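You operate a simulated robot arm through the tools that you are given. There is no shell and no other tool. Be economical: measure what you need, move in short steps, check, and stop when the job is done.

You are at the controls of a simulated robot arm. One attempt, no reset.

## Task
Wipe the dust off the light table with the green wipe block.
Fine: switch the light on first; put the block back, light off and cover shut at the end. Set down upright: green wipe block. What is to be rubbed or washed off counts as gone when no trace of it is left.

Only the result counts: the job must be done as asked and must still hold three seconds after the hand-in. Knocking over, shifting, dropping, spilling or breaking anything else fails it. Lids that push on must go on centred and level and be pressed home; caps that screw on are set level and turned clockwise until they are tight.

## Robot
A 7-joint arm with a two-finger parallel gripper, fixed in place. Base frame: the origin is at the foot of the arm, x ahead of it, y to its left, z up; the work surface is at about z = 0.8. Units: m, rad, N and s.
Its first joint turns from -2.601 to 2.601 rad. Payload 3.43 kg.
The TCP is the grasp point between the finger pads, 0.03 m short of the fingertips. In the tool frame z runs along the fingers and y along their closing line. Largest opening 0.094 m; finger width 0.028, thickness 0.01; the body of the gripper, 0.05 by 0.096 m, starts 0.055 m behind the TCP.
Orientation is that of the tool frame in the base frame, as a unit quaternion [x, y, z, w]. With the fingers straight down and closing along the base's y, the tool's x points along the base's -x, its y along +y and its z along -z.

## Interface
- The arm moves only by the tool move_arm. Its argument "increments" is a list that holds one entry, the list of rows, each a list of 7 numbers: the shift along the base's x, y, z in m, then the turn, a rotation vector about the base's x, y, z in rad, then the gripper command, from -1 (shut) to 1 (fully open), values between in proportion. In form: [[[x, y, z, rx, ry, rz, grip], ...]]. A call has 1 to 20 rows; each row is the pose to reach, as a shift and turn from the pose commanded when the call began. Rows are played at 5 a second. More than 0.05 m and 0.15 rad between two rows, or a gripper value outside its range, and nothing of the call is played. Where a pose cannot be reached the arm comes as near as it can. A force on the tool above 90 N (or 10 N above the force at the start of the call, whichever is more), or a blocked arm, ends the call early, and 0.2 s more pass. Each finger travels about 0.045 m/s and halts on what it meets, pressing with about 27 N; the grip force reading is that of the motor and also rises with nothing between the fingers. The clock runs only during rows and for 0.2 s after the last one: add rows that repeat a pose to give the fingers time. The reply holds the time, the measured pose of the TCP, the force on the tool along the base axes, the opening and the grip force, in the units named above and with some noise, with the torque about the TCP (base axes, N m) and any sound that the robot's microphone picked up.
- Cameras (640 x 400 px; columns grow to the right, rows downward): "scene" is fixed at [0.3996, -0.6501, 1.6262]; the picture's right is [0.43, -0.90, 0.00], its down [-0.72, -0.34, -0.60] and it looks along [0.55, 0.26, -0.80] (base axes); focal length 274 px, centre (320, 200). "wrist" rides on the gripper at [0.076, 0.014, -0.102] in the tool frame; the picture's right is [-0.18, 0.98, 0.00], its down [-0.75, -0.14, -0.64] and it looks along [-0.63, -0.12, 0.77] (tool axes); focal length 243 px, centre (320, 200).
- snapshot(camera): a new picture of that camera. It takes no simulated time.
- probe_pixels(camera, pixels): for up to 12 pixels [column, row] of the newest picture of that camera ("zoom" is the newest enlarged one), the place [x, y, z] in the base frame of the surface seen there, good to about 0.002 m. It takes no simulated time.
- enlarge(camera, box): a new picture of the part [left, top, right, bottom] of that camera's present view, enlarged. It takes no simulated time.
- sign_off(): hands the job in; it is judged then, once.

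Keep the steps short. Do not move on a guess: measure, check each grasp and each placing, and mend mistakes. In all there are 80 turns and 46 pictures (those below and enlarged ones count). Leave the gripper open and the arm clear of the work at the hand-in unless told otherwise, and finish with a single line.

The tools are called after ">>>" as name(argument=value, ...) on one line, values as JSON. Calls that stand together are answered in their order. move_arm: Moves the arm, as the interface text tells. Its arguments: {"type":"object","properties":{"increments":{"type":"array"}},"required":["increments"]} The other tools are called the same way: snapshot (camera) takes a picture; probe_pixels (camera, pixels) gives the place of the surface under pixels of a picture; enlarge (camera, box) takes an enlarged picture of a part of a camera's view; sign_off () hands the job in.

At the start:

```text
time: 0.0
position: [0.9865, -0.0494, 1.179]
tcp_rot: [0.001, 1.0, 0.0, -0.001]
force: [0.2, 0.2, 0.1]
ft_torque: [-0.01, 0.0, 0.01]
gripper_width: 0.094
grip_force: 0.0
```

scene: 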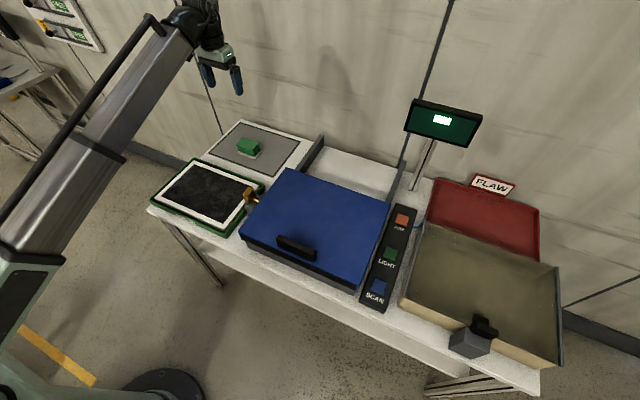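
wrist: 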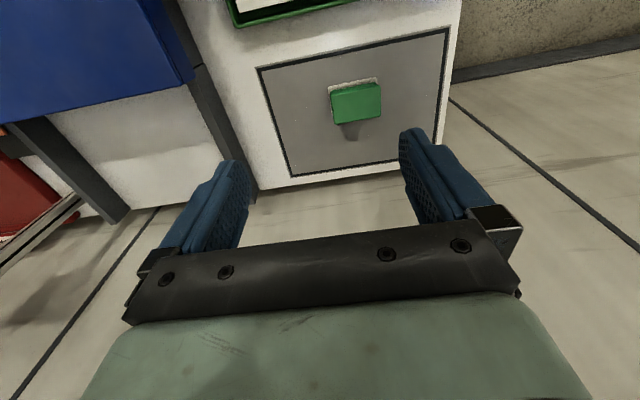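

I see a table with a blue hinged cover, a button strip (red, green LIGHT, blue SCAN), a green block on a grey mat, and a framed dark plate. I'll enlarge these parts first.

>>> enlarge(camera="scene", box=[230, 150, 430, 320])

>>> enlarge(camera="scene", box=[140, 110, 330, 240])

>>> probe_pixels(camera="scene", pixels=[[288, 171], [390, 205], [357, 284], [243, 235], [297, 245], [402, 219], [391, 253], [380, 287], [248, 144], [205, 195], [254, 196], [450, 343]])

```text
2.35 times, centred on (330, 235) of scene
```

zoom: 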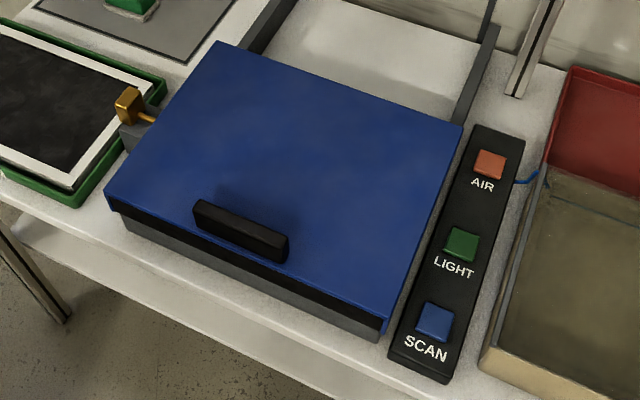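

```text
3.08 times, centred on (235, 175) of scene
```

zoom: 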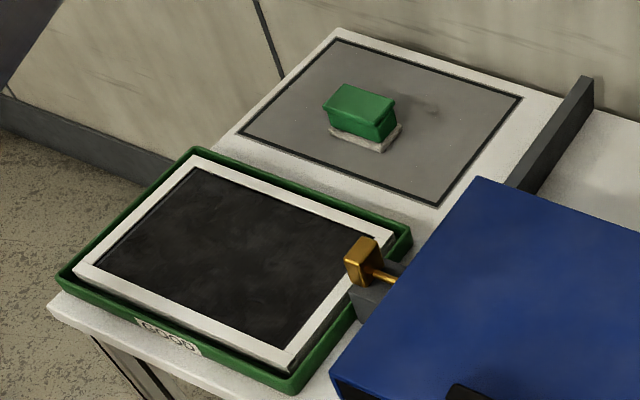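

```text
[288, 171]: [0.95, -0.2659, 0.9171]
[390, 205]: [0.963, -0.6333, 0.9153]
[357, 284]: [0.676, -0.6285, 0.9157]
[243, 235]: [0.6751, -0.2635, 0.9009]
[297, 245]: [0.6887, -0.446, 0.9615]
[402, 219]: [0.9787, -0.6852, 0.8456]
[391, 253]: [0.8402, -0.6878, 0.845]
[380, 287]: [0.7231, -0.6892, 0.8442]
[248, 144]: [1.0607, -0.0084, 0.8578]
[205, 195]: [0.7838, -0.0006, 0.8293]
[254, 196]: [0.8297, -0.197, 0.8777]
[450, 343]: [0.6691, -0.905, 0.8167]
```

The cover seems to run on rails towards the back (+x), with a brass knob at its left. I'll look closer at the rails, the knob, the block and the monitor.

>>> enlarge(camera="scene", box=[280, 90, 500, 230])

>>> enlarge(camera="scene", box=[225, 170, 305, 220])

>>> probe_pixels(camera="zoom", pixels=[[140, 140], [172, 133], [180, 165], [215, 180], [155, 215], [230, 215], [110, 220], [140, 170], [240, 135], [300, 100], [200, 150], [125, 215]])

>>> probe_pixels(camera="scene", pixels=[[322, 136], [310, 160], [403, 160], [395, 185], [350, 170], [242, 141], [251, 138], [260, 146], [249, 153], [238, 151], [278, 238], [315, 258]])

```text
2.86 times, centred on (390, 160) of scene
```

zoom: 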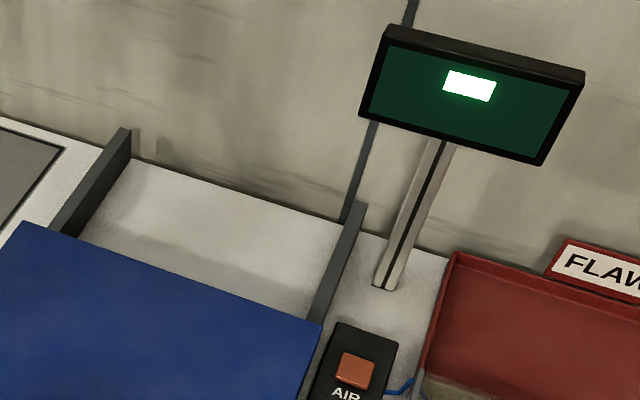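

```text
8.00 times, centred on (265, 195) of scene
```

zoom: 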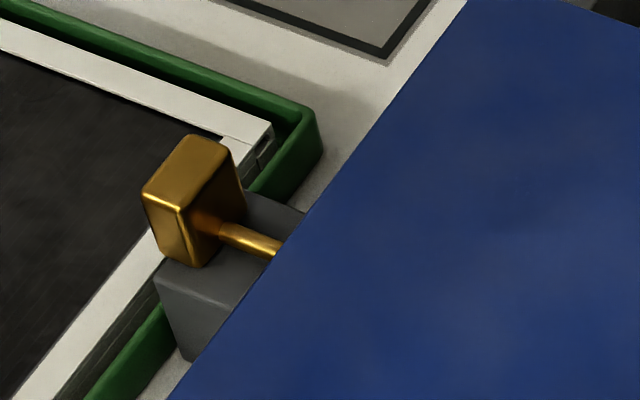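

```text
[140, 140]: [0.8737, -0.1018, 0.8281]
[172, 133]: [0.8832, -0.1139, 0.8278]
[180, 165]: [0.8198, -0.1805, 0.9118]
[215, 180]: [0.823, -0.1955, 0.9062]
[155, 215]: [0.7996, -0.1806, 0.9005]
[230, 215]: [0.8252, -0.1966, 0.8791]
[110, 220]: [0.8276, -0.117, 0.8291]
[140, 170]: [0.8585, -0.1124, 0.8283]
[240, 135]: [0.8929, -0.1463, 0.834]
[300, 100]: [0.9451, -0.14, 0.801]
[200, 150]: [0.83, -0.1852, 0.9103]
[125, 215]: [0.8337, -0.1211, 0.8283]
```

```text
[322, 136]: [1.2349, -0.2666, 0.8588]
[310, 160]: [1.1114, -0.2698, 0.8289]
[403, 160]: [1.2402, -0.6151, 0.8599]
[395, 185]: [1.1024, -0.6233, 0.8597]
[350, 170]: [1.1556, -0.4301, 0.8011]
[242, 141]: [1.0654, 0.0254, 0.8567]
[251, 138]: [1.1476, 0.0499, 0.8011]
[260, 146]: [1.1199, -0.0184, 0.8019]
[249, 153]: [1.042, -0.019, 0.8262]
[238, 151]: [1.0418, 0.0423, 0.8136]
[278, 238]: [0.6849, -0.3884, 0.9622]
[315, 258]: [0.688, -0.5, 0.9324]
```

The brass knob sits at about (0.815, -0.185, 0.89) with a shaft into the machine's side, which may be a bolt that locks the cover. The cover's rails run back to x≈1.24. Next I'll retreat to about (0.60, -0.18, 1.10) to view the knob and cover from the wrist.

>>> move_arm(increments=[[[-0.043, -0.0145, -0.009, 0, 0, 0, 1], [-0.086, -0.029, -0.018, 0, 0, 0, 1], [-0.129, -0.0435, -0.027, 0, 0, 0, 1], [-0.172, -0.058, -0.036, 0, 0, 0, 1], [-0.215, -0.0725, -0.045, 0, 0, 0, 1], [-0.258, -0.087, -0.054, 0, 0, 0, 1], [-0.301, -0.1015, -0.063, 0, 0, 0, 1], [-0.344, -0.116, -0.072, 0, 0, 0, 1], [-0.3865, -0.13, -0.08, 0, 0, 0, 1], [-0.3865, -0.13, -0.08, 0, 0, 0, 1]]])

>>> snapshot(camera="wrist")

>>> snapshot(camera="scene")

```text
time: 1.4
position: [0.75, -0.1308, 1.1284]
tcp_rot: [0.006, 1.0, -0.001, 0.008]
force: [9.1, -6.6, -18.3]
ft_torque: [0.27, -0.3, 0.23]
gripper_width: 0.0939
grip_force: 0.1
stopped in row 6: the force on the tool passed its limit at 101 N (the readings are from after the stop); the commanded pose is now the measured one
```

```text
39 pictures are left
```

wrist: 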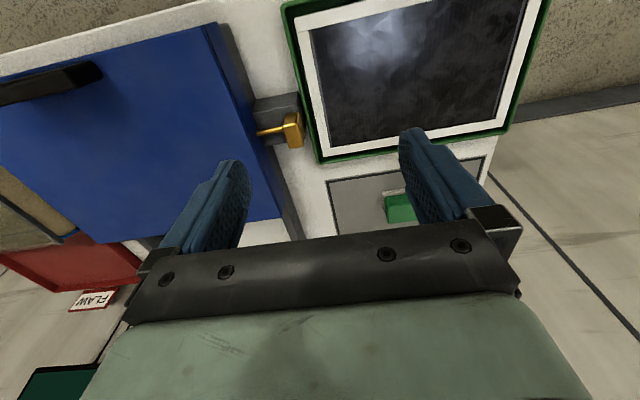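

```text
38 pictures are left
```

scene: 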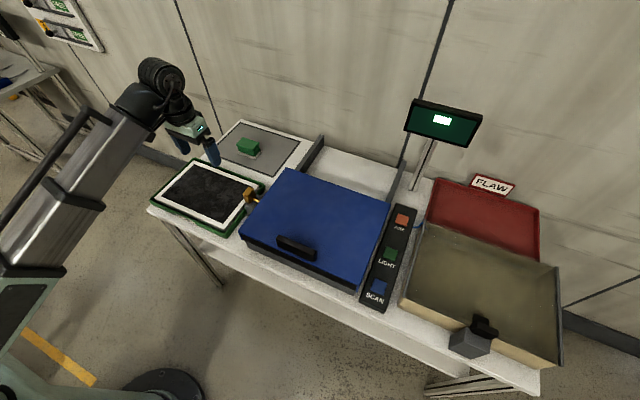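

The call ended on a force spike (101 N), although nothing is near the gripper in either picture, so I'll move more slowly from here. The knob shows at wrist pixel (290,130), so I'll enlarge it and probe the knob and handle.

>>> enlarge(camera="wrist", box=[220, 70, 340, 160])

>>> probe_pixels(camera="zoom", pixels=[[335, 250], [375, 230], [380, 330], [430, 300], [430, 370], [250, 315], [220, 190], [380, 180], [300, 160], [130, 250], [200, 330], [290, 390]])

>>> move_arm(increments=[[[-0.01, -0.004, 0, 0, 0, 0, 1], [-0.03, -0.012, 0, 0, 0, 0, 1], [-0.05, -0.02, 0, 0, 0, 0, 1], [-0.05, -0.02, 0, 0, 0, 0, 1]]])

```text
4.44 times, centred on (280, 115) of wrist
```

zoom: 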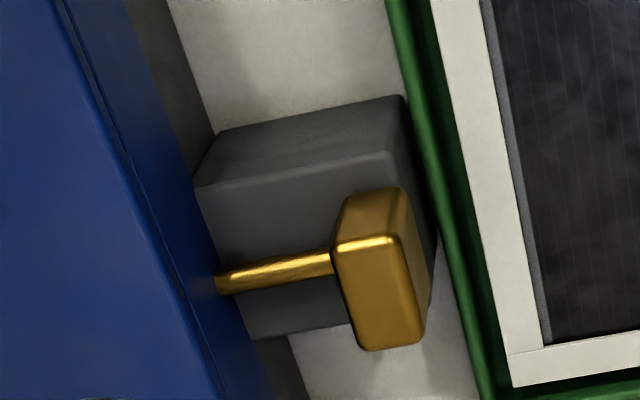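

```text
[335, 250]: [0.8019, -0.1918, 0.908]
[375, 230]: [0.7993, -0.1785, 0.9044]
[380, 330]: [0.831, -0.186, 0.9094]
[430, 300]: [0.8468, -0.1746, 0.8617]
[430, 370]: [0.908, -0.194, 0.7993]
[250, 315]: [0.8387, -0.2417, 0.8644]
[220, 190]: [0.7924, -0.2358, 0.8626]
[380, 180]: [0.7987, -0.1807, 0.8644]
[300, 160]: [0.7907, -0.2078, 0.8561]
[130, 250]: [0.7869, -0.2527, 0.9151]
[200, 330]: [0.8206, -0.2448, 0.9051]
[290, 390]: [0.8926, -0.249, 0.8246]
```

```text
time: 2.0
position: [0.7268, -0.1399, 1.1296]
tcp_rot: [0.011, 1.0, -0.002, 0.014]
force: [9.9, -5.6, -18.1]
ft_torque: [0.26, -0.22, 0.26]
gripper_width: 0.094
grip_force: 0.1
stopped in row 2: the force on the tool passed its limit at 99 N (the readings are from after the stop); the commanded pose is now the measured one
```

The tool is pressed against something (18 N left over, with a slight rotation), most likely the arm folding on itself this high and close in. I'll back off outward to where it ran free and check the force.

>>> move_arm(increments=[[[0.03, 0.01, 0, 0, 0, 0, 1], [0.06, 0.01, 0, 0, 0, 0, 1], [0.09, 0.01, 0, 0, 0, 0, 1], [0.09, 0.01, 0, 0, 0, 0, 1]]])

>>> snapshot(camera="scene")

```text
time: 3.0
position: [0.8178, -0.1313, 1.1282]
tcp_rot: [0.01, 1.0, -0.002, 0.013]
force: [-0.3, 0.6, -0.8]
ft_torque: [0.03, 0.01, 0.04]
gripper_width: 0.0941
grip_force: 0.0
```

```text
36 pictures are left
```

scene: 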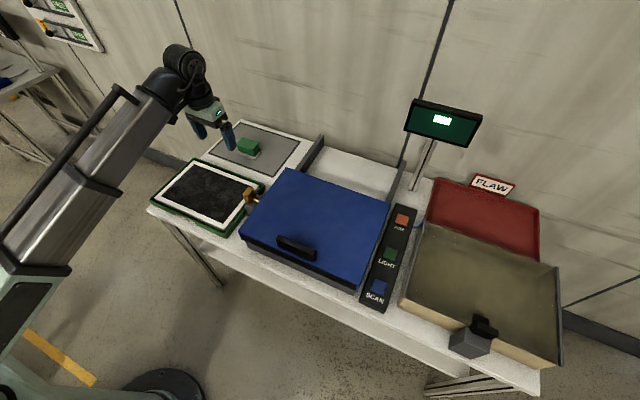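

The arm is free again, so that was self-contact close in. The bolt head (0.80–0.83, -0.193 to -0.174, 0.868–0.91) will pull along +y. First comes the LIGHT button at (0.84, -0.688, 0.845), which is far enough out to need a forward tilt. I'll close the fingers and swing across high, tilting as I go.

>>> move_arm(increments=[[[0, -0.03, 0, 0, 0, 0, 0.5], [0, -0.07, 0, 0, 0, 0, 0], [-0.003, -0.11, 0, 0, 0, 0, -0.5], [-0.006, -0.15, 0, 0, 0, 0, -1], [-0.01, -0.19, 0, 0, 0, 0, -1], [-0.014, -0.23, 0, 0, 0, 0, -1], [-0.018, -0.27, 0, 0, -0.05, 0, -1], [-0.02, -0.31, 0, 0, -0.11, 0, -1], [-0.022, -0.35, 0, 0, -0.17, 0, -1], [-0.025, -0.39, 0, 0, -0.23, 0, -1], [-0.028, -0.43, 0, 0, -0.29, 0, -1], [-0.03, -0.47, 0, 0, -0.35, 0, -1], [-0.032, -0.5, 0, 0, -0.41, 0, -1], [-0.034, -0.53, 0, 0, -0.47, 0, -1], [-0.038, -0.559, 0, 0, -0.53, 0, -1], [-0.038, -0.559, 0, 0, -0.57, 0, -1], [-0.038, -0.559, 0, 0, -0.57, 0, -1]]])

>>> snapshot(camera="scene")

```text
time: 6.6
position: [0.7789, -0.6906, 1.1291]
tcp_rot: [0.01, 0.956, 0.002, 0.294]
force: [0.5, -0.3, 0.5]
ft_torque: [-0.02, -0.01, 0.02]
gripper_width: 0.0001
grip_force: 26.9
```

```text
35 pictures are left
```

scene: 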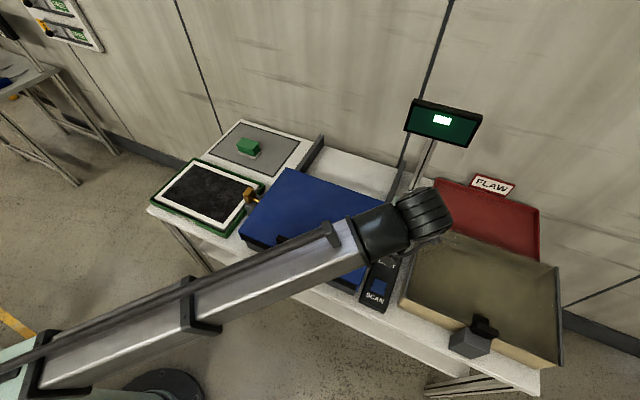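

The pose was reached exactly, with a tilt of 0.597 rad. Now I'll descend to hover with the fingertips about 5 cm above the LIGHT button.

>>> move_arm(increments=[[[0.008, 0, -0.035, 0, 0, 0, -1], [0.016, 0, -0.07, 0, 0, 0, -1], [0.024, 0, -0.105, 0, 0, 0, -1], [0.032, 0, -0.14, 0, 0, 0, -1], [0.04, 0, -0.175, 0, 0, 0, -1], [0.044, 0, -0.2, 0, 0, 0, -1], [0.044, 0, -0.2, 0, 0, 0, -1]]])

>>> snapshot(camera="wrist")

```text
time: 8.2
position: [0.8234, -0.6894, 0.9281]
tcp_rot: [0.01, 0.956, 0.001, 0.293]
force: [-0.4, -0.2, 0.2]
ft_torque: [0.01, -0.04, -0.02]
gripper_width: 0.0
grip_force: 27.2
```

```text
34 pictures are left
```

wrist: 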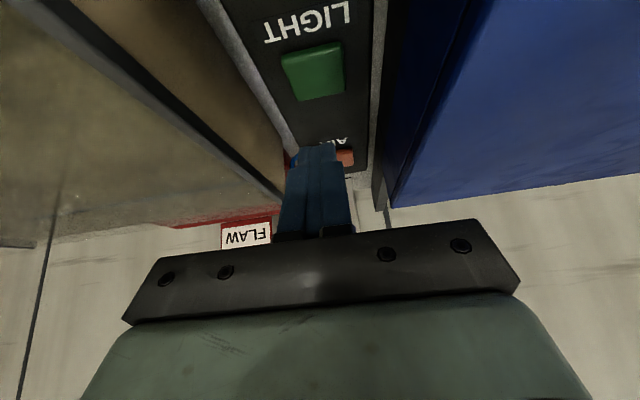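

The green button is at wrist pixel (314,72) and the fingertip at (318,150). I'll probe both.

>>> probe_pixels(camera="wrist", pixels=[[284, 52], [338, 44], [343, 90], [297, 100], [315, 70], [318, 148], [302, 155], [334, 150], [345, 158], [395, 100]])

```text
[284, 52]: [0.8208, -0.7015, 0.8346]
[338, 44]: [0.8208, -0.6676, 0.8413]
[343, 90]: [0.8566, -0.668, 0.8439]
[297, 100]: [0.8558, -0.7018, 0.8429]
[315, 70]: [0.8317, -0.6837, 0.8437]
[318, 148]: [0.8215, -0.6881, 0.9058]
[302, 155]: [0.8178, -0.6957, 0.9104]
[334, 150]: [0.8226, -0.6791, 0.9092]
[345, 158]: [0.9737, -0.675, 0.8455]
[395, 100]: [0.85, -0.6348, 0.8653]
```

The button centre is (0.838, -0.685) with its top at 0.843. The tip is right above it at z≈0.903, so I'll press straight down slowly and come back up.

>>> move_arm(increments=[[[-0.001, 0.002, -0.025, 0, 0, 0, -1], [-0.001, 0.002, -0.045, 0, 0, 0, -1], [-0.001, 0.002, -0.056, 0, 0, 0, -1], [-0.001, 0.002, -0.061, 0, 0, 0, -1], [-0.001, 0.002, -0.064, 0, 0, 0, -1], [-0.001, 0.002, -0.067, 0, 0, 0, -1]]])

>>> snapshot(camera="wrist")

```text
time: 9.6
position: [0.8223, -0.6879, 0.8672]
tcp_rot: [0.011, 0.955, -0.001, 0.297]
force: [-6.9, -0.9, 55.6]
ft_torque: [-0.05, -0.06, 0.42]
gripper_width: 0.0
grip_force: 26.7
heard: click
```

```text
33 pictures are left
```

wrist: 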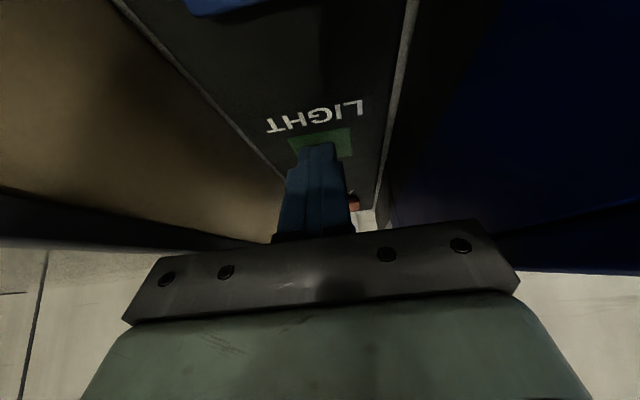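

I heard one click with 55 N on the tool. I'll go straight up and check the button and cover for light.

>>> move_arm(increments=[[[0, 0, 0.02, 0, 0, 0, -1], [0, 0, 0.06, 0, 0, 0, -1], [0, 0, 0.1, 0, 0, 0, -1], [-0.005, 0, 0.14, 0, 0, 0, -1], [-0.02, 0.03, 0.17, 0, 0, 0, -1], [-0.03, 0.07, 0.19, 0, 0, 0, -1], [-0.03, 0.11, 0.2, 0, 0, 0, -1], [-0.03, 0.15, 0.2, 0, 0, 0, -1], [-0.03, 0.19, 0.2, 0, 0, 0, -1], [-0.03, 0.23, 0.2, 0, 0, 0, -1], [-0.03, 0.26, 0.2, 0, 0, 0, -1]]])

>>> snapshot(camera="scene")

```text
time: 12.0
position: [0.7917, -0.4273, 1.0611]
tcp_rot: [0.011, 0.956, 0.001, 0.293]
force: [-0.2, -1.2, -0.3]
ft_torque: [0.01, 0.02, -0.04]
gripper_width: 0.0001
grip_force: 27.4
```

```text
32 pictures are left
```

scene: 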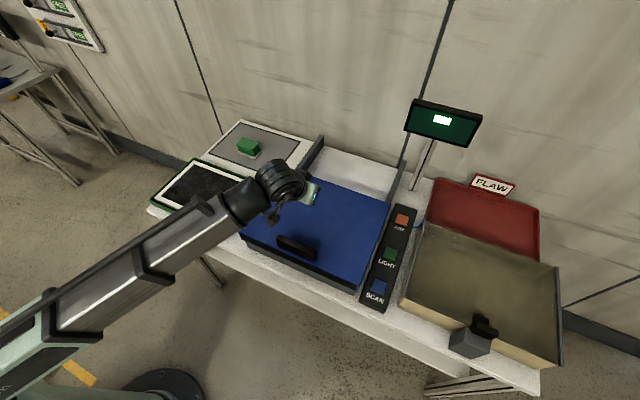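

The scene picture doesn't show whether the light is on. The next job is the bolt: I'll straighten the tool while moving over it, then turn it 90° so the fingers close along x.

>>> move_arm(increments=[[[0.005, 0.03, 0, 0, 0.06, 0, -1], [0.01, 0.06, 0, 0, 0.12, 0, -1], [0.015, 0.09, 0, 0, 0.2, 0, -1], [0.02, 0.12, 0, 0, 0.28, 0, 0], [0.023, 0.15, 0, 0, 0.36, 0, 0], [0.023, 0.18, -0.01, 0, 0.44, 0, 0.5], [0.023, 0.21, -0.02, 0, 0.52, 0, 0.5], [0.023, 0.244, -0.03, 0, 0.597, 0, 0.5], [0.023, 0.244, -0.03, 0, 0.597, 0, 0.5]]])

>>> move_arm(increments=[[[0, 0, 0, 0, 0, -0.14, 0.5], [0, 0, 0, 0, 0, -0.28, 0.5], [0, 0, 0, 0, 0, -0.42, 0.5], [0, 0, 0, 0, 0, -0.56, 0.5], [0, 0, 0, 0, 0, -0.7, 0.5], [0, 0, 0, 0, 0, -0.84, 0.5], [0, 0, 0, 0, 0, -0.98, 0.5], [0, 0, 0, 0, 0, -1.12, 0.5], [0, 0, 0, 0, 0, -1.26, 0.5], [0, 0, 0, 0, 0, -1.4, 0.5], [0, 0, 0, 0, 0, -1.551, 0.5], [0, 0, 0, 0, 0, -1.551, 0.5]]])

>>> snapshot(camera="wrist")

```text
time: 14.0
position: [0.8142, -0.1827, 1.0314]
tcp_rot: [0.01, 1.0, -0.002, -0.002]
force: [0.0, -0.9, 0.1]
ft_torque: [0.02, -0.01, -0.01]
gripper_width: 0.0705
grip_force: 0.1
```

```text
refused: row 11 steps farther than a row can; nothing moved
```

```text
31 pictures are left
```

wrist: 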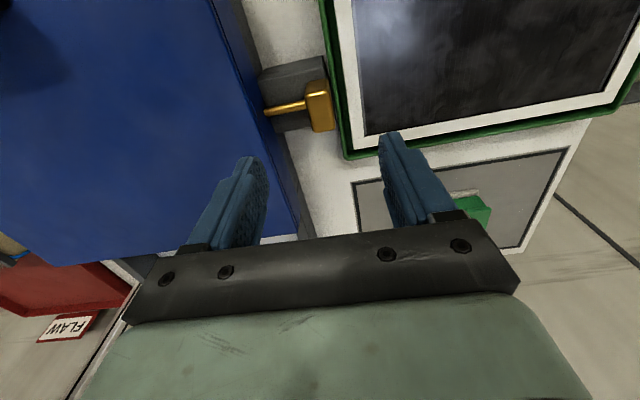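

The tool is straight, but the turn was refused because one step was too large. I'll repeat it with even steps.

>>> move_arm(increments=[[[0, 0, 0, 0, 0, -0.13, 0.5], [0, 0, 0, 0, 0, -0.26, 0.5], [0, 0, 0, 0, 0, -0.39, 0.5], [0, 0, 0, 0, 0, -0.52, 0.5], [0, 0, 0, 0, 0, -0.65, 0.5], [0, 0, 0, 0, 0, -0.78, 0.5], [0, 0, 0, 0, 0, -0.91, 0.5], [0, 0, 0, 0, 0, -1.04, 0.5], [0, 0, 0, 0, 0, -1.17, 0.5], [0, 0, 0, 0, 0, -1.3, 0.5], [0, 0, 0, 0, 0, -1.43, 0.5], [0, 0, 0, 0, 0, -1.55, 0.5], [0, 0, 0, 0, 0, -1.55, 0.5]]])

>>> snapshot(camera="wrist")

```text
time: 16.8
position: [0.8156, -0.1826, 1.032]
tcp_rot: [0.707, 0.707, -0.001, -0.001]
force: [-0.2, -0.1, -0.1]
ft_torque: [0.02, 0.01, 0.0]
gripper_width: 0.0705
grip_force: 0.0
```

```text
30 pictures are left
```

wrist: 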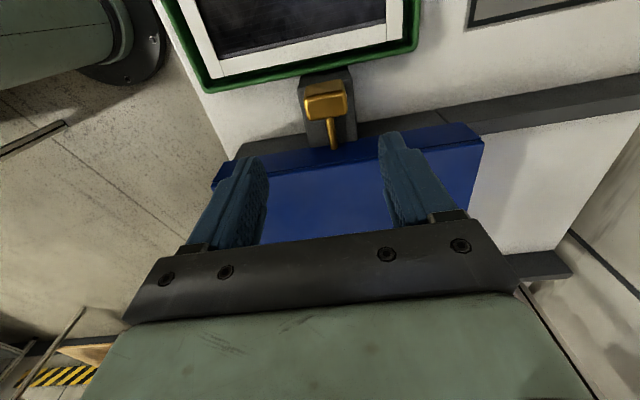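

The tool is now square to the bolt, with its head at wrist pixel (325,100). I'll probe the head faces, the shaft and the bracket before gripping.

>>> probe_pixels(camera="wrist", pixels=[[306, 106], [343, 106], [325, 87], [312, 86], [340, 85], [325, 115], [331, 130], [335, 147], [305, 140], [352, 140], [300, 155], [260, 175]])

```text
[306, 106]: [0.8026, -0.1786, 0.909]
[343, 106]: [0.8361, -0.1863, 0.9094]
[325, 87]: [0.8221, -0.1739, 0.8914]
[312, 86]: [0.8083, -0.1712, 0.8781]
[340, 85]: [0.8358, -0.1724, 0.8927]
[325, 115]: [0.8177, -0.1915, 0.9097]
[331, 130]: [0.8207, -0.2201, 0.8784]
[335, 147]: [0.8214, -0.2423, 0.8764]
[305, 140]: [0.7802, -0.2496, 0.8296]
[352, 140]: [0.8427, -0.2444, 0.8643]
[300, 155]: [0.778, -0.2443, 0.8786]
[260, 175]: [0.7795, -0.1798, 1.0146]
```

The bolt head centre is (0.819, -0.182) with its top at 0.91, and the shaft runs along y. I'll lower to TCP z≈0.903 and close.

>>> move_arm(increments=[[[0.0035, 0.0005, -0.04, 0, 0, 0, 0.5], [0.0035, 0.0005, -0.08, 0, 0, 0, 0.5], [0.0035, 0.0005, -0.11, 0, 0, 0, 0.5], [0.0035, 0.0005, -0.128, 0, 0, 0, 0.5], [0.0035, 0.0005, -0.128, 0, 0, 0, 0], [0.0035, 0.0005, -0.128, 0, 0, 0, -0.5], [0.0035, 0.0005, -0.128, 0, 0, 0, -1], [0.0035, 0.0005, -0.128, 0, 0, 0, -1], [0.0035, 0.0005, -0.128, 0, 0, 0, -1]]])

```text
time: 18.8
position: [0.8201, -0.1834, 0.9027]
tcp_rot: [0.707, 0.707, 0.0, -0.001]
force: [20.3, -0.3, -0.6]
ft_torque: [0.05, -0.37, -0.08]
gripper_width: 0.0442
grip_force: 44.3
```

The grip is holding at 0.044 m, with 20 N sideways. I'll relax slightly in +x and pull the bolt along +y in small steps.

>>> move_arm(increments=[[[0.002, 0, 0, 0, 0, 0, -1], [0.002, 0, 0, 0, 0, 0, -1], [0.002, 0.008, 0, 0, 0, 0, -1], [0.002, 0.016, 0, 0, 0, 0, -1], [0.002, 0.024, 0, 0, 0, 0, -1], [0.002, 0.024, 0, 0, 0, 0, -1]]])

>>> enlarge(camera="scene", box=[200, 130, 320, 230])

```text
time: 20.2
position: [0.82, -0.1617, 0.9042]
tcp_rot: [0.707, 0.707, -0.003, 0.0]
force: [2.0, -31.2, -0.7]
ft_torque: [0.07, -0.09, 0.02]
gripper_width: 0.0447
grip_force: 44.9
```

```text
4.00 times, centred on (260, 180) of scene
```

zoom: 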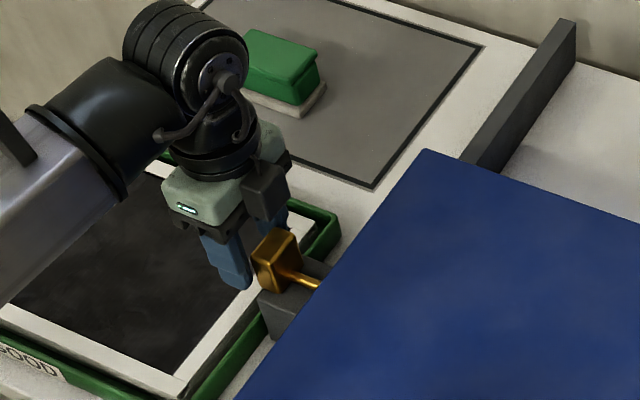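

I need to know whether the bolt moved or the fingers slipped, so I'll probe the head in this picture.

>>> probe_pixels(camera="zoom", pixels=[[262, 255], [285, 262], [288, 240], [270, 232], [305, 280], [268, 285], [285, 325], [310, 300], [235, 275], [300, 250]])

>>> enlarge(camera="wrist", box=[220, 60, 440, 200])

```text
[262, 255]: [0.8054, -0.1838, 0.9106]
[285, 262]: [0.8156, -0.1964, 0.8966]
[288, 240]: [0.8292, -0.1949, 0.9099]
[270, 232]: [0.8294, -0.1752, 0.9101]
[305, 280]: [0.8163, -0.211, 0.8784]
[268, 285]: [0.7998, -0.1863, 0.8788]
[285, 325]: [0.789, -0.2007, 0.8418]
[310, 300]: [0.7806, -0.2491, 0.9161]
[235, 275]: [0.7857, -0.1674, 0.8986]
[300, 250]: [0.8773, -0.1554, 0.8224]
```

```text
2.86 times, centred on (330, 130) of wrist
```

zoom: 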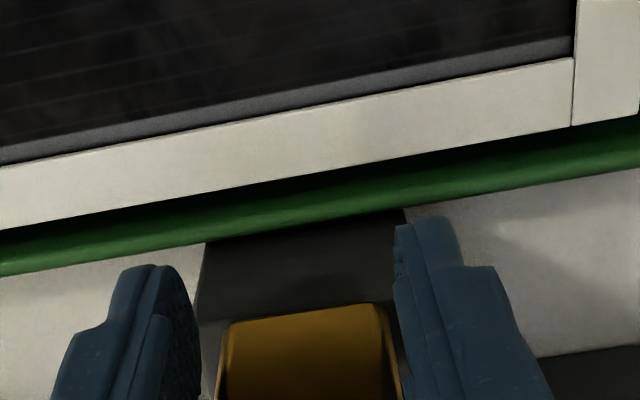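

The bolt didn't move (head still at y≈-0.19), so the fingers slipped. At 0.044 m they may have pinched the grey bracket's edge rather than the 0.036 m head. I'll open, return to the head, raise about 13 mm and grip again.

>>> move_arm(increments=[[[0, 0, 0, 0, 0, 0, 0.5], [0, 0, 0.0, 0, 0, 0, 0.6], [0, 0, 0.013, 0, 0, 0, 0.6], [-0.001, -0.01, 0.013, 0, 0, 0, 0.6], [-0.001, -0.022, 0.013, 0, 0, 0, 0.6], [-0.001, -0.022, 0.013, 0, 0, 0, 0.2], [-0.001, -0.022, 0.013, 0, 0, 0, -0.2], [-0.001, -0.022, 0.013, 0, 0, 0, -0.6], [-0.001, -0.022, 0.013, 0, 0, 0, -1], [-0.001, -0.022, 0.013, 0, 0, 0, -1]]])

>>> enlarge(camera="wrist", box=[220, 60, 440, 200])

```text
time: 22.4
position: [0.8202, -0.1815, 0.9167]
tcp_rot: [0.707, 0.707, 0.0, -0.002]
force: [2.3, -1.4, -0.9]
ft_torque: [0.14, -0.7, 0.09]
gripper_width: 0.0399
grip_force: 45.1
```

```text
2.86 times, centred on (330, 130) of wrist
```

zoom: 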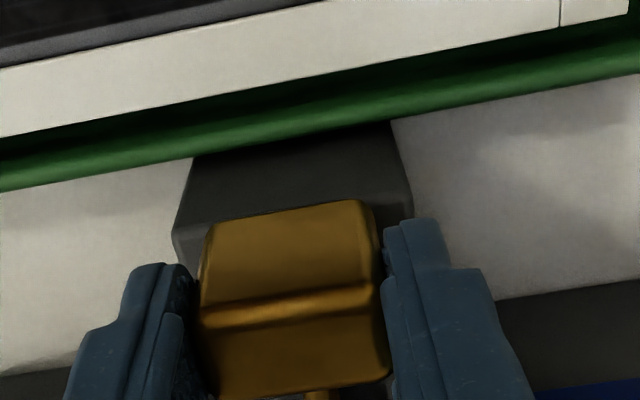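

The fingers now hold the head itself (0.040 m, both sides balanced). I'll pull along +y again.

>>> move_arm(increments=[[[0, 0.005, 0, 0, 0, 0, -1], [0, 0.01, 0, 0, 0, 0, -1], [0, 0.015, 0, 0, 0, 0, -1], [0, 0.02, 0, 0, 0, 0, -1], [0, 0.025, 0, 0, 0, 0, -1], [0, 0.025, 0, 0, 0, 0, -1]]])

>>> enlarge(camera="scene", box=[225, 170, 305, 220])

```text
time: 23.8
position: [0.8207, -0.1587, 0.9167]
tcp_rot: [0.708, 0.707, -0.003, 0.001]
force: [8.7, -32.1, 1.1]
ft_torque: [-0.62, -0.58, 0.08]
gripper_width: 0.04
grip_force: 45.1
```

```text
8.00 times, centred on (265, 195) of scene
```

zoom: 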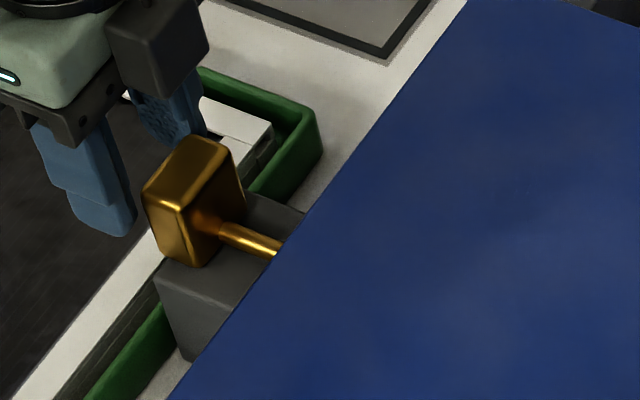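

The fingers slipped again at 32 N with the bolt unmoved. It may not be what holds the cover, or it may already be drawn. A gentle test on the cover handle will tell, so I'll release, rise and move over the handle at (0.688, -0.445).

>>> move_arm(increments=[[[0, 0, 0, 0, 0, 0, 0.3], [0, 0, 0.02, 0, 0, 0, 0.6], [0, 0, 0.06, 0, 0, 0, 0.6], [0, 0, 0.1, 0, 0, 0, 0.6], [-0.015, -0.035, 0.12, 0, 0, 0, 0.6], [-0.03, -0.07, 0.12, 0, 0, 0, 0.6], [-0.045, -0.105, 0.12, 0, 0, 0, 0.6], [-0.06, -0.14, 0.12, 0, 0, 0, 0.6], [-0.075, -0.175, 0.12, 0, 0, 0, 0.6], [-0.09, -0.21, 0.12, 0, 0, 0, 0.6], [-0.105, -0.245, 0.12, 0, 0, 0, 0.6], [-0.12, -0.27, 0.12, 0, 0, 0, 0.6], [-0.131, -0.286, 0.12, 0, 0, 0, 0.6], [-0.131, -0.286, 0.12, 0, 0, 0, 0.6]]])

>>> snapshot(camera="wrist")

```text
time: 26.8
position: [0.6898, -0.4434, 1.0363]
tcp_rot: [0.708, 0.707, -0.001, -0.001]
force: [0.6, 0.3, -0.4]
ft_torque: [0.03, 0.06, 0.01]
gripper_width: 0.0754
grip_force: 0.1
```

```text
25 pictures are left
```

wrist: 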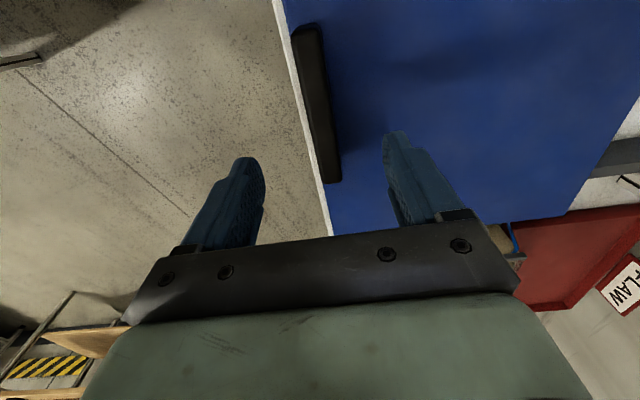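

The handle is the dark bar at wrist pixels (290–340, 25–182). I'll probe its edges.

>>> probe_pixels(camera="wrist", pixels=[[294, 35], [316, 28], [305, 80], [330, 85], [318, 80], [320, 150], [338, 150], [330, 176], [328, 200], [360, 120], [346, 130]])

```text
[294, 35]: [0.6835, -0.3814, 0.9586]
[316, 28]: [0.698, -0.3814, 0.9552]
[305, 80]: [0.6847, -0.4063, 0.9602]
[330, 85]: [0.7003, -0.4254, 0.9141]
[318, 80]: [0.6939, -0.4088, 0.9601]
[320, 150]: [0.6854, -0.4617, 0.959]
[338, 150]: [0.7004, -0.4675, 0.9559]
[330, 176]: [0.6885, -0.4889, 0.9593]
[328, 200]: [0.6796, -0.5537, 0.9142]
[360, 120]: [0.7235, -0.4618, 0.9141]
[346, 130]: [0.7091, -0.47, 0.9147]
```

The handle spans x 0.681–0.70 and y -0.378 to -0.495, with its top at 0.96. I'll lower, grip it, then test with a 2 cm push in +x.

>>> move_arm(increments=[[[0.001, 0.006, -0.03, 0, 0, 0, 0.6], [0.001, 0.006, -0.06, 0, 0, 0, 0.6], [0.001, 0.006, -0.08, 0, 0, 0, 0.4], [0.001, 0.006, -0.08, 0, 0, 0, 0], [0.001, 0.006, -0.08, 0, 0, 0, -0.4], [0.001, 0.006, -0.08, 0, 0, 0, -1], [0.001, 0.006, -0.08, 0, 0, 0, -1], [0.001, 0.006, -0.08, 0, 0, 0, -1]]])

>>> move_arm(increments=[[[0.004, 0, 0, 0, 0, 0, -1], [0.008, 0, 0, 0, 0, 0, -1], [0.012, 0, 0, 0, 0, 0, -1], [0.016, 0, 0, 0, 0, 0, -1], [0.02, 0, 0, 0, 0, 0, -1]]])

```text
time: 28.6
position: [0.6903, -0.4357, 0.9567]
tcp_rot: [0.707, 0.707, -0.001, -0.002]
force: [0.8, 1.0, -2.7]
ft_torque: [-0.23, -0.03, -0.02]
gripper_width: 0.0245
grip_force: 44.9
```

```text
time: 29.8
position: [0.7104, -0.4365, 0.9536]
tcp_rot: [0.707, 0.707, 0.0, -0.002]
force: [-0.6, -2.1, -21.8]
ft_torque: [-0.68, 0.01, -0.11]
gripper_width: 0.0245
grip_force: 45.0
```

The grip held and the tool moved 2 cm in +x, with 22 N pulling down on it. I'll check what the cover did.

>>> snapshot(camera="scene")

```text
24 pictures are left
```

scene: 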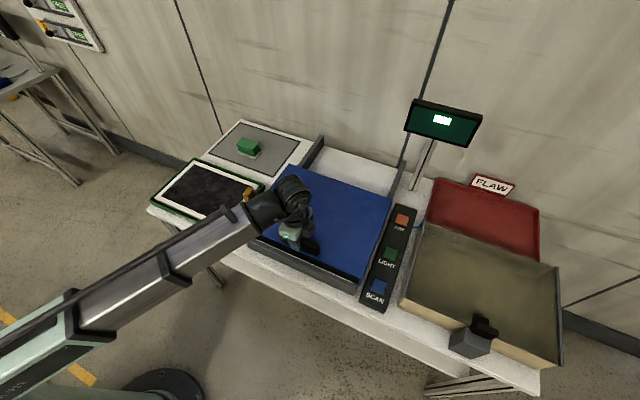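

The cover slides back freely, so the bolt doesn't lock it. I'll continue sliding in +x, easing the height by 2 mm.

>>> move_arm(increments=[[[0.015, 0, 0.002, 0, 0, 0, -1], [0.03, 0, 0.002, 0, 0, 0, -1], [0.045, 0, 0.002, 0, 0, 0, -1], [0.06, 0, 0.002, 0, 0, 0, -1], [0.075, 0, 0.002, 0, 0, 0, -1], [0.09, 0, 0.002, 0, 0, 0, -1], [0.105, 0, 0.002, 0, 0, 0, -1], [0.12, 0, 0.002, 0, 0, 0, -1], [0.135, 0, 0.002, 0, 0, 0, -1], [0.15, 0, 0.002, 0, 0, 0, -1], [0.15, 0, 0.002, 0, 0, 0, -1]]])

>>> snapshot(camera="scene")

```text
time: 32.2
position: [0.8602, -0.4365, 0.9584]
tcp_rot: [0.707, 0.707, 0.0, -0.002]
force: [2.9, -3.1, -20.4]
ft_torque: [0.59, -0.16, -0.07]
gripper_width: 0.0242
grip_force: 45.1
```

```text
23 pictures are left
```

scene: 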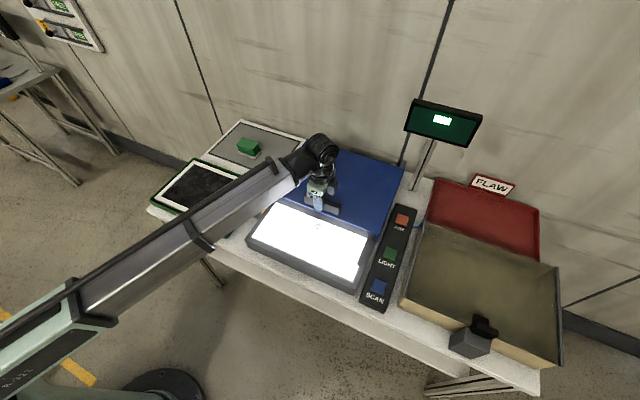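

The light is on under the cover, and a bright panel shows. I'll keep sliding to the end and see how far the reach goes.

>>> move_arm(increments=[[[0.015, 0, -0.003, 0, 0, 0, -1], [0.03, 0, -0.003, 0, 0, 0, -1], [0.045, 0, -0.003, 0, 0, 0, -1], [0.06, 0, -0.003, 0, 0, 0, -1], [0.075, 0, -0.003, 0, 0, 0, -1], [0.09, 0, -0.003, 0, 0, 0, -1], [0.1, 0, -0.003, 0, 0, 0, -1], [0.108, 0, -0.003, 0, 0, 0, -1], [0.108, 0, -0.003, 0, 0, 0, -1]]])

>>> snapshot(camera="scene")

```text
time: 34.2
position: [0.9595, -0.4363, 0.9573]
tcp_rot: [0.708, 0.706, -0.003, -0.007]
force: [-56.7, 2.0, 10.8]
ft_torque: [-1.21, -0.11, 0.27]
gripper_width: 0.0242
grip_force: 45.0
```

```text
22 pictures are left
```

scene: 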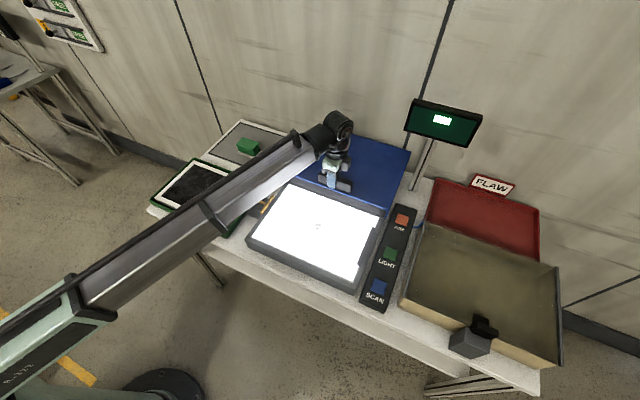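

The cover has hit its end stop (57 N) and is fully open. I'll relax by a few mm, release and rise, then enlarge the panel to see the dust.

>>> move_arm(increments=[[[-0.007, 0, 0, 0, 0, 0, -1], [-0.007, 0, 0, 0, 0, 0, -0.3], [-0.007, 0, 0, 0, 0, 0, 0.4], [-0.007, 0, 0, 0, 0, 0, 0.6], [-0.007, 0, 0.03, 0, 0, 0, 0.6], [-0.007, 0, 0.07, 0, 0, 0, 0.6], [-0.02, 0.03, 0.1, 0, 0, 0, 0.6], [-0.03, 0.07, 0.12, 0, 0, 0, 0.6], [-0.03, 0.11, 0.12, 0, 0, 0, 0.6], [-0.03, 0.15, 0.12, 0, 0, 0, 0.6], [-0.03, 0.19, 0.12, 0, 0, 0, 0.6], [-0.03, 0.23, 0.12, 0, 0, 0, 0.6], [-0.03, 0.23, 0.12, 0, 0, 0, 0.6]]])

>>> enlarge(camera="scene", box=[236, 160, 396, 300])

```text
time: 37.0
position: [0.9371, -0.206, 1.0769]
tcp_rot: [0.707, 0.707, 0.0, -0.001]
force: [0.1, 0.5, 0.4]
ft_torque: [-0.01, -0.03, 0.03]
gripper_width: 0.0751
grip_force: 0.1
```

```text
2.86 times, centred on (316, 230) of scene
```

zoom: 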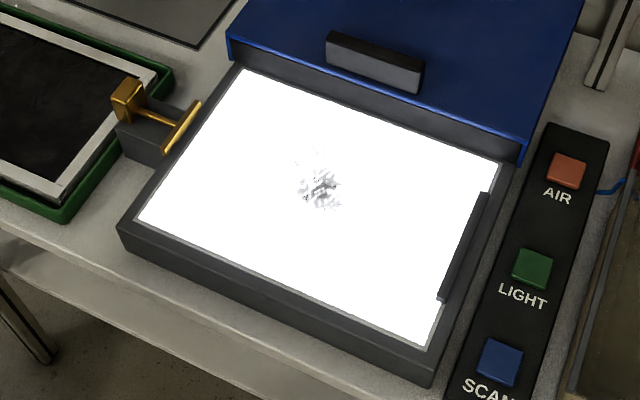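

The dust patch shows at zoom pixel (320,185), and the brass piece is a film clamp bar that hasn't moved. I'll probe the dust patch, the panel corners and the panel height.

>>> probe_pixels(camera="zoom", pixels=[[320, 187], [296, 150], [345, 205], [300, 205], [335, 160], [320, 145], [320, 215], [245, 75], [498, 165], [428, 345], [140, 220], [470, 235]])

>>> enlarge(camera="scene", box=[296, 198, 336, 223])

>>> probe_pixels(camera="zoom", pixels=[[320, 200], [200, 90], [440, 250], [250, 330], [400, 120], [150, 150], [480, 330]])

```text
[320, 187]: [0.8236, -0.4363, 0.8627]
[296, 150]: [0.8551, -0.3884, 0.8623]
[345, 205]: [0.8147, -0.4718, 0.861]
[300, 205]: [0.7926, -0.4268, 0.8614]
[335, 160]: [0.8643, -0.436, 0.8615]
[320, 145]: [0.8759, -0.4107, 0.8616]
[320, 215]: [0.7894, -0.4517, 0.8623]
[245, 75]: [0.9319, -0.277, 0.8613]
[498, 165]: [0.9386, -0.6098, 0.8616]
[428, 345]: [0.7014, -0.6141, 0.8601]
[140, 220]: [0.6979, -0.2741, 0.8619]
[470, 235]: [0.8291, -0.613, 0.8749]
```

```text
16.00 times, centred on (316, 210) of scene
```

zoom: 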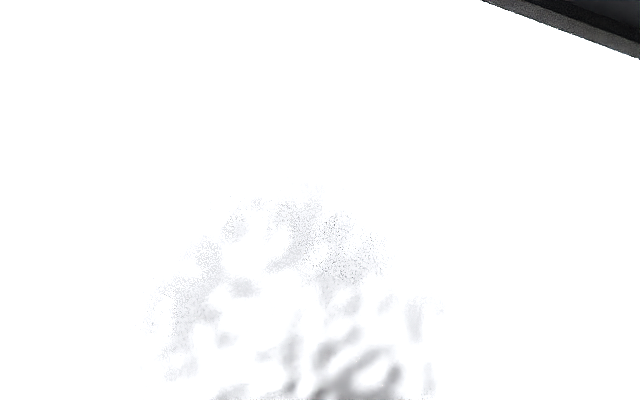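

```text
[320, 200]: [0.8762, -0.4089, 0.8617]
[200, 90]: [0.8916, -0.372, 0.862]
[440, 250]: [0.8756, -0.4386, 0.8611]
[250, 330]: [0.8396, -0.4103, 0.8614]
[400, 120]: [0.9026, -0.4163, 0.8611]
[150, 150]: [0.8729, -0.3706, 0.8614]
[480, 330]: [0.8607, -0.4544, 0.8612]
```

The dust covers about x 0.785–0.88 and y -0.475 to -0.385, on a panel at z≈0.8615. Next is the block at about (1.06, 0.0). I'll turn the tool back to yaw 0 and move in front of the block for a close view.

>>> move_arm(increments=[[[0, 0.02, 0, 0, 0, 0.13, 0.6], [0, 0.04, 0, 0, 0, 0.26, 0.6], [0, 0.06, 0, 0, 0, 0.39, 0.6], [0, 0.08, 0, 0, 0, 0.52, 0.6], [0, 0.1, 0, 0, 0, 0.65, 0.6], [0, 0.12, 0, 0, 0, 0.78, 0.6], [0, 0.14, 0, 0, 0, 0.91, 0.6], [0, 0.16, 0, 0, 0, 1.04, 0.7], [0, 0.18, 0, 0, 0, 1.17, 0.8], [0, 0.2, 0, 0, 0, 1.3, 0.9], [0, 0.21, 0, 0, 0, 1.43, 1], [0, 0.22, 0, 0, 0, 1.57, 1], [0, 0.22, 0, 0, 0, 1.57, 1]]])

>>> snapshot(camera="wrist")

```text
time: 39.8
position: [0.9384, 0.0127, 1.0761]
tcp_rot: [-0.001, 1.0, -0.002, -0.001]
force: [0.0, -0.7, 0.7]
ft_torque: [0.05, 0.01, 0.01]
gripper_width: 0.0941
grip_force: 0.1
```

```text
19 pictures are left
```

wrist: 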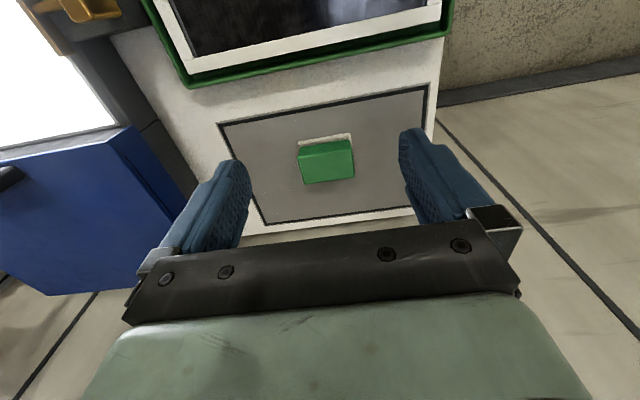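

The block is at wrist pixel (326,160). I'll probe its corners and the grey mat.

>>> probe_pixels(camera="wrist", pixels=[[302, 159], [349, 152], [353, 175], [308, 182], [328, 165], [299, 149], [350, 142], [299, 143], [350, 135], [325, 140], [318, 146], [270, 180]])

```text
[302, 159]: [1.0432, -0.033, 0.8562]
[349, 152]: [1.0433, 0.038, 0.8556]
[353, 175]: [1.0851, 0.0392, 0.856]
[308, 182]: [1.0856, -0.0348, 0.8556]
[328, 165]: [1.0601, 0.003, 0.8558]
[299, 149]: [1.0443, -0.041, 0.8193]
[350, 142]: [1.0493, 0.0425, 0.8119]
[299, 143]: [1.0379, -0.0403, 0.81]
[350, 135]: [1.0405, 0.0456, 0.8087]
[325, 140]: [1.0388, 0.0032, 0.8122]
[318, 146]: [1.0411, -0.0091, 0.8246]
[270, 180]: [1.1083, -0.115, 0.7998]
```

The block spans x 1.041–1.088 and y -0.037–0.041, with its top at 0.856 and the wiping pad below about 0.815. I'll grip across y with a 0.4 rad forward tilt for reach, hovering first.

>>> move_arm(increments=[[[0.02, -0.002, -0.02, 0, -0.06, 0, 1], [0.04, -0.004, -0.04, 0, -0.12, 0, 1], [0.06, -0.006, -0.06, 0, -0.18, 0, 1], [0.08, -0.008, -0.08, 0, -0.24, 0, 1], [0.1, -0.01, -0.1, 0, -0.3, 0, 1], [0.115, -0.0107, -0.12, 0, -0.36, 0, 1], [0.1256, -0.0107, -0.14, 0, -0.4, 0, 1], [0.1256, -0.0107, -0.156, 0, -0.4, 0, 1], [0.1256, -0.0107, -0.156, 0, -0.4, 0, 1]]])

>>> snapshot(camera="wrist")

```text
time: 41.8
position: [1.0634, 0.0033, 0.9199]
tcp_rot: [-0.001, 0.98, -0.002, 0.199]
force: [-0.8, -0.5, 0.1]
ft_torque: [0.02, -0.01, -0.01]
gripper_width: 0.0941
grip_force: 0.1
```

```text
18 pictures are left
```

wrist: 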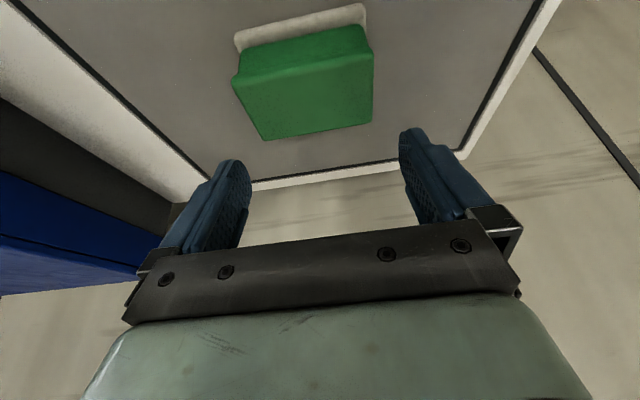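

The hover pose was reached. I'll probe the block's side edges again to centre the fingers before the narrow descent.

>>> probe_pixels(camera="wrist", pixels=[[240, 85], [367, 60], [265, 133], [368, 115], [236, 82], [370, 55], [237, 48], [364, 25], [242, 160], [408, 140]])

```text
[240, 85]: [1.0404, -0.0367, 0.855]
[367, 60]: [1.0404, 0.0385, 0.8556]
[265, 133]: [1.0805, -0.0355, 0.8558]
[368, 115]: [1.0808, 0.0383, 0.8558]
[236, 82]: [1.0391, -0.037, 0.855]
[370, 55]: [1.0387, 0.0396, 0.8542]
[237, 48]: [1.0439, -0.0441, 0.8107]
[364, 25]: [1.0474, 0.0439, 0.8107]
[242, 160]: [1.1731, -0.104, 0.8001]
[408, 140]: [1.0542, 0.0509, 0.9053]
```

The block's centre is (1.062, 0.001). I'll descend to TCP z=0.850 and close.

>>> move_arm(increments=[[[-0.001, -0.002, -0.03, 0, 0, 0, 1], [-0.001, -0.002, -0.05, 0, 0, 0, 1], [-0.001, -0.002, -0.07, 0, 0, 0, 1], [-0.001, -0.002, -0.07, 0, 0, 0, 0.6], [-0.001, -0.002, -0.07, 0, 0, 0, 0.2], [-0.001, -0.002, -0.07, 0, 0, 0, 0.2], [-0.001, -0.002, -0.07, 0, 0, 0, 0.2]]])

```text
time: 43.4
position: [1.0622, 0.0009, 0.851]
tcp_rot: [0.0, 0.98, -0.002, 0.198]
force: [0.1, -7.8, 8.1]
ft_torque: [-0.35, -0.06, 0.0]
gripper_width: 0.089
grip_force: 26.7
```

The width of 0.089 m matches the pad rather than the 0.077 m green body, so the tips are pinching the pad edge. I'll open, raise 10 mm and re-grip on the green part.

>>> move_arm(increments=[[[0, 0, 0, 0, 0, 0, 1], [0, 0, 0, 0, 0, 0, 1], [0, 0, 0.01, 0, 0, 0, 1], [0, 0, 0.01, 0, 0, 0, 0.6], [0, 0, 0.01, 0, 0, 0, 0.2], [0, 0, 0.01, 0, 0, 0, 0.0], [0, 0, 0.01, 0, 0, 0, 0], [0, 0, 0.01, 0, 0, 0, 0]]])

>>> snapshot(camera="wrist")

```text
time: 45.2
position: [1.0608, 0.0014, 0.86]
tcp_rot: [0.001, 0.98, -0.002, 0.198]
force: [0.8, 0.9, -0.3]
ft_torque: [0.0, 0.01, 0.04]
gripper_width: 0.0887
grip_force: 27.0
```

```text
17 pictures are left
```

wrist: 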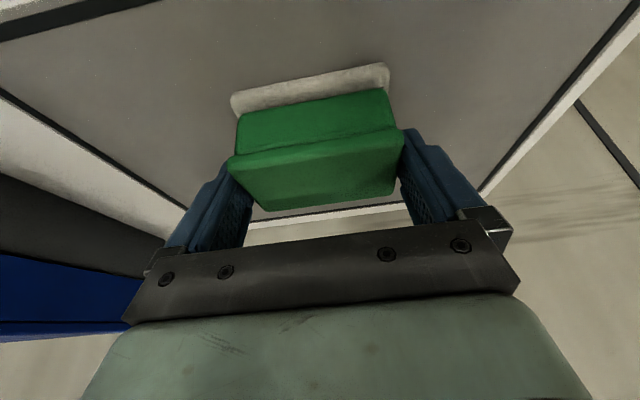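

The fingers sit on the green body on both sides. I'll tighten and lift 4 cm as a test.

>>> move_arm(increments=[[[0, 0, 0, 0, 0, 0, -0.5], [0, 0, 0, 0, 0, 0, -1], [0, 0, 0.01, 0, 0, 0, -1], [0, 0, 0.025, 0, 0, 0, -1], [0, 0, 0.04, 0, 0, 0, -1], [0, 0, 0.04, 0, 0, 0, -1]]])

>>> snapshot(camera="wrist")

```text
time: 46.6
position: [1.0632, 0.0009, 0.8987]
tcp_rot: [0.0, 0.981, -0.002, 0.196]
force: [0.5, -0.1, -1.6]
ft_torque: [0.01, -0.02, 0.03]
gripper_width: 0.0887
grip_force: 26.8
```

```text
16 pictures are left
```

wrist: 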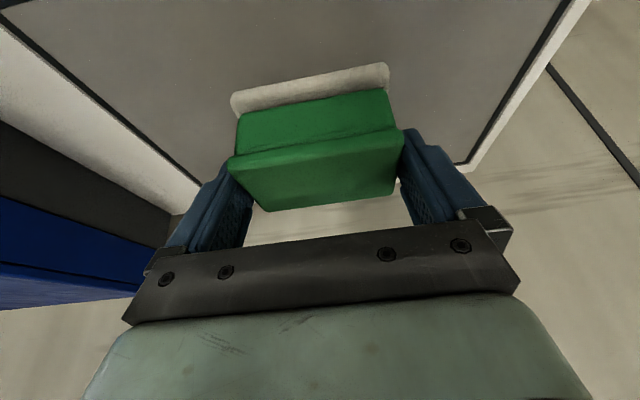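

The block is held, with its bottom 0.060 m below the TCP. It was resting at TCP (1.061, 0.001, 0.860). I'll rise and carry it to above the panel.

>>> move_arm(increments=[[[0, 0, 0.03, 0, 0, 0, -1], [0, 0, 0.07, 0, 0, 0, -1], [0, 0, 0.11, 0, 0, 0, -1], [-0.01, -0.01, 0.15, 0, 0, 0, -1], [-0.03, -0.04, 0.16, 0, 0, 0, -1], [-0.05, -0.075, 0.16, 0, 0, 0, -1], [-0.07, -0.11, 0.16, 0, 0, 0, -1], [-0.09, -0.145, 0.16, 0, 0, 0, -1], [-0.11, -0.18, 0.16, 0, 0, 0, -1], [-0.13, -0.215, 0.16, 0, 0, 0, -1], [-0.15, -0.25, 0.16, 0, 0, 0, -1], [-0.17, -0.285, 0.16, 0, 0, 0, -1], [-0.19, -0.315, 0.16, 0, 0, 0, -1], [-0.21, -0.345, 0.16, 0, 0, 0, -1], [-0.23, -0.37, 0.16, 0, 0, 0, -1], [-0.26, -0.38, 0.16, 0, 0, 0, -1], [-0.285, -0.38, 0.16, 0, 0, 0, -1], [-0.285, -0.38, 0.16, 0, 0, 0, -1]]])

>>> snapshot(camera="wrist")

```text
time: 50.4
position: [0.7772, -0.3788, 1.0599]
tcp_rot: [0.0, 0.98, -0.001, 0.198]
force: [0.2, -0.2, -1.1]
ft_torque: [0.02, 0.02, 0.0]
gripper_width: 0.0885
grip_force: 27.1
```

```text
15 pictures are left
```

wrist: 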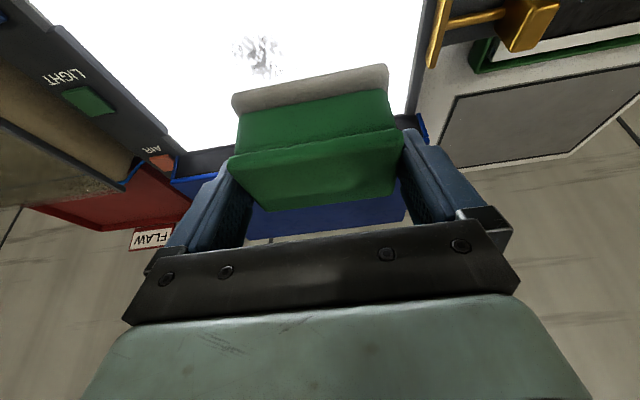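

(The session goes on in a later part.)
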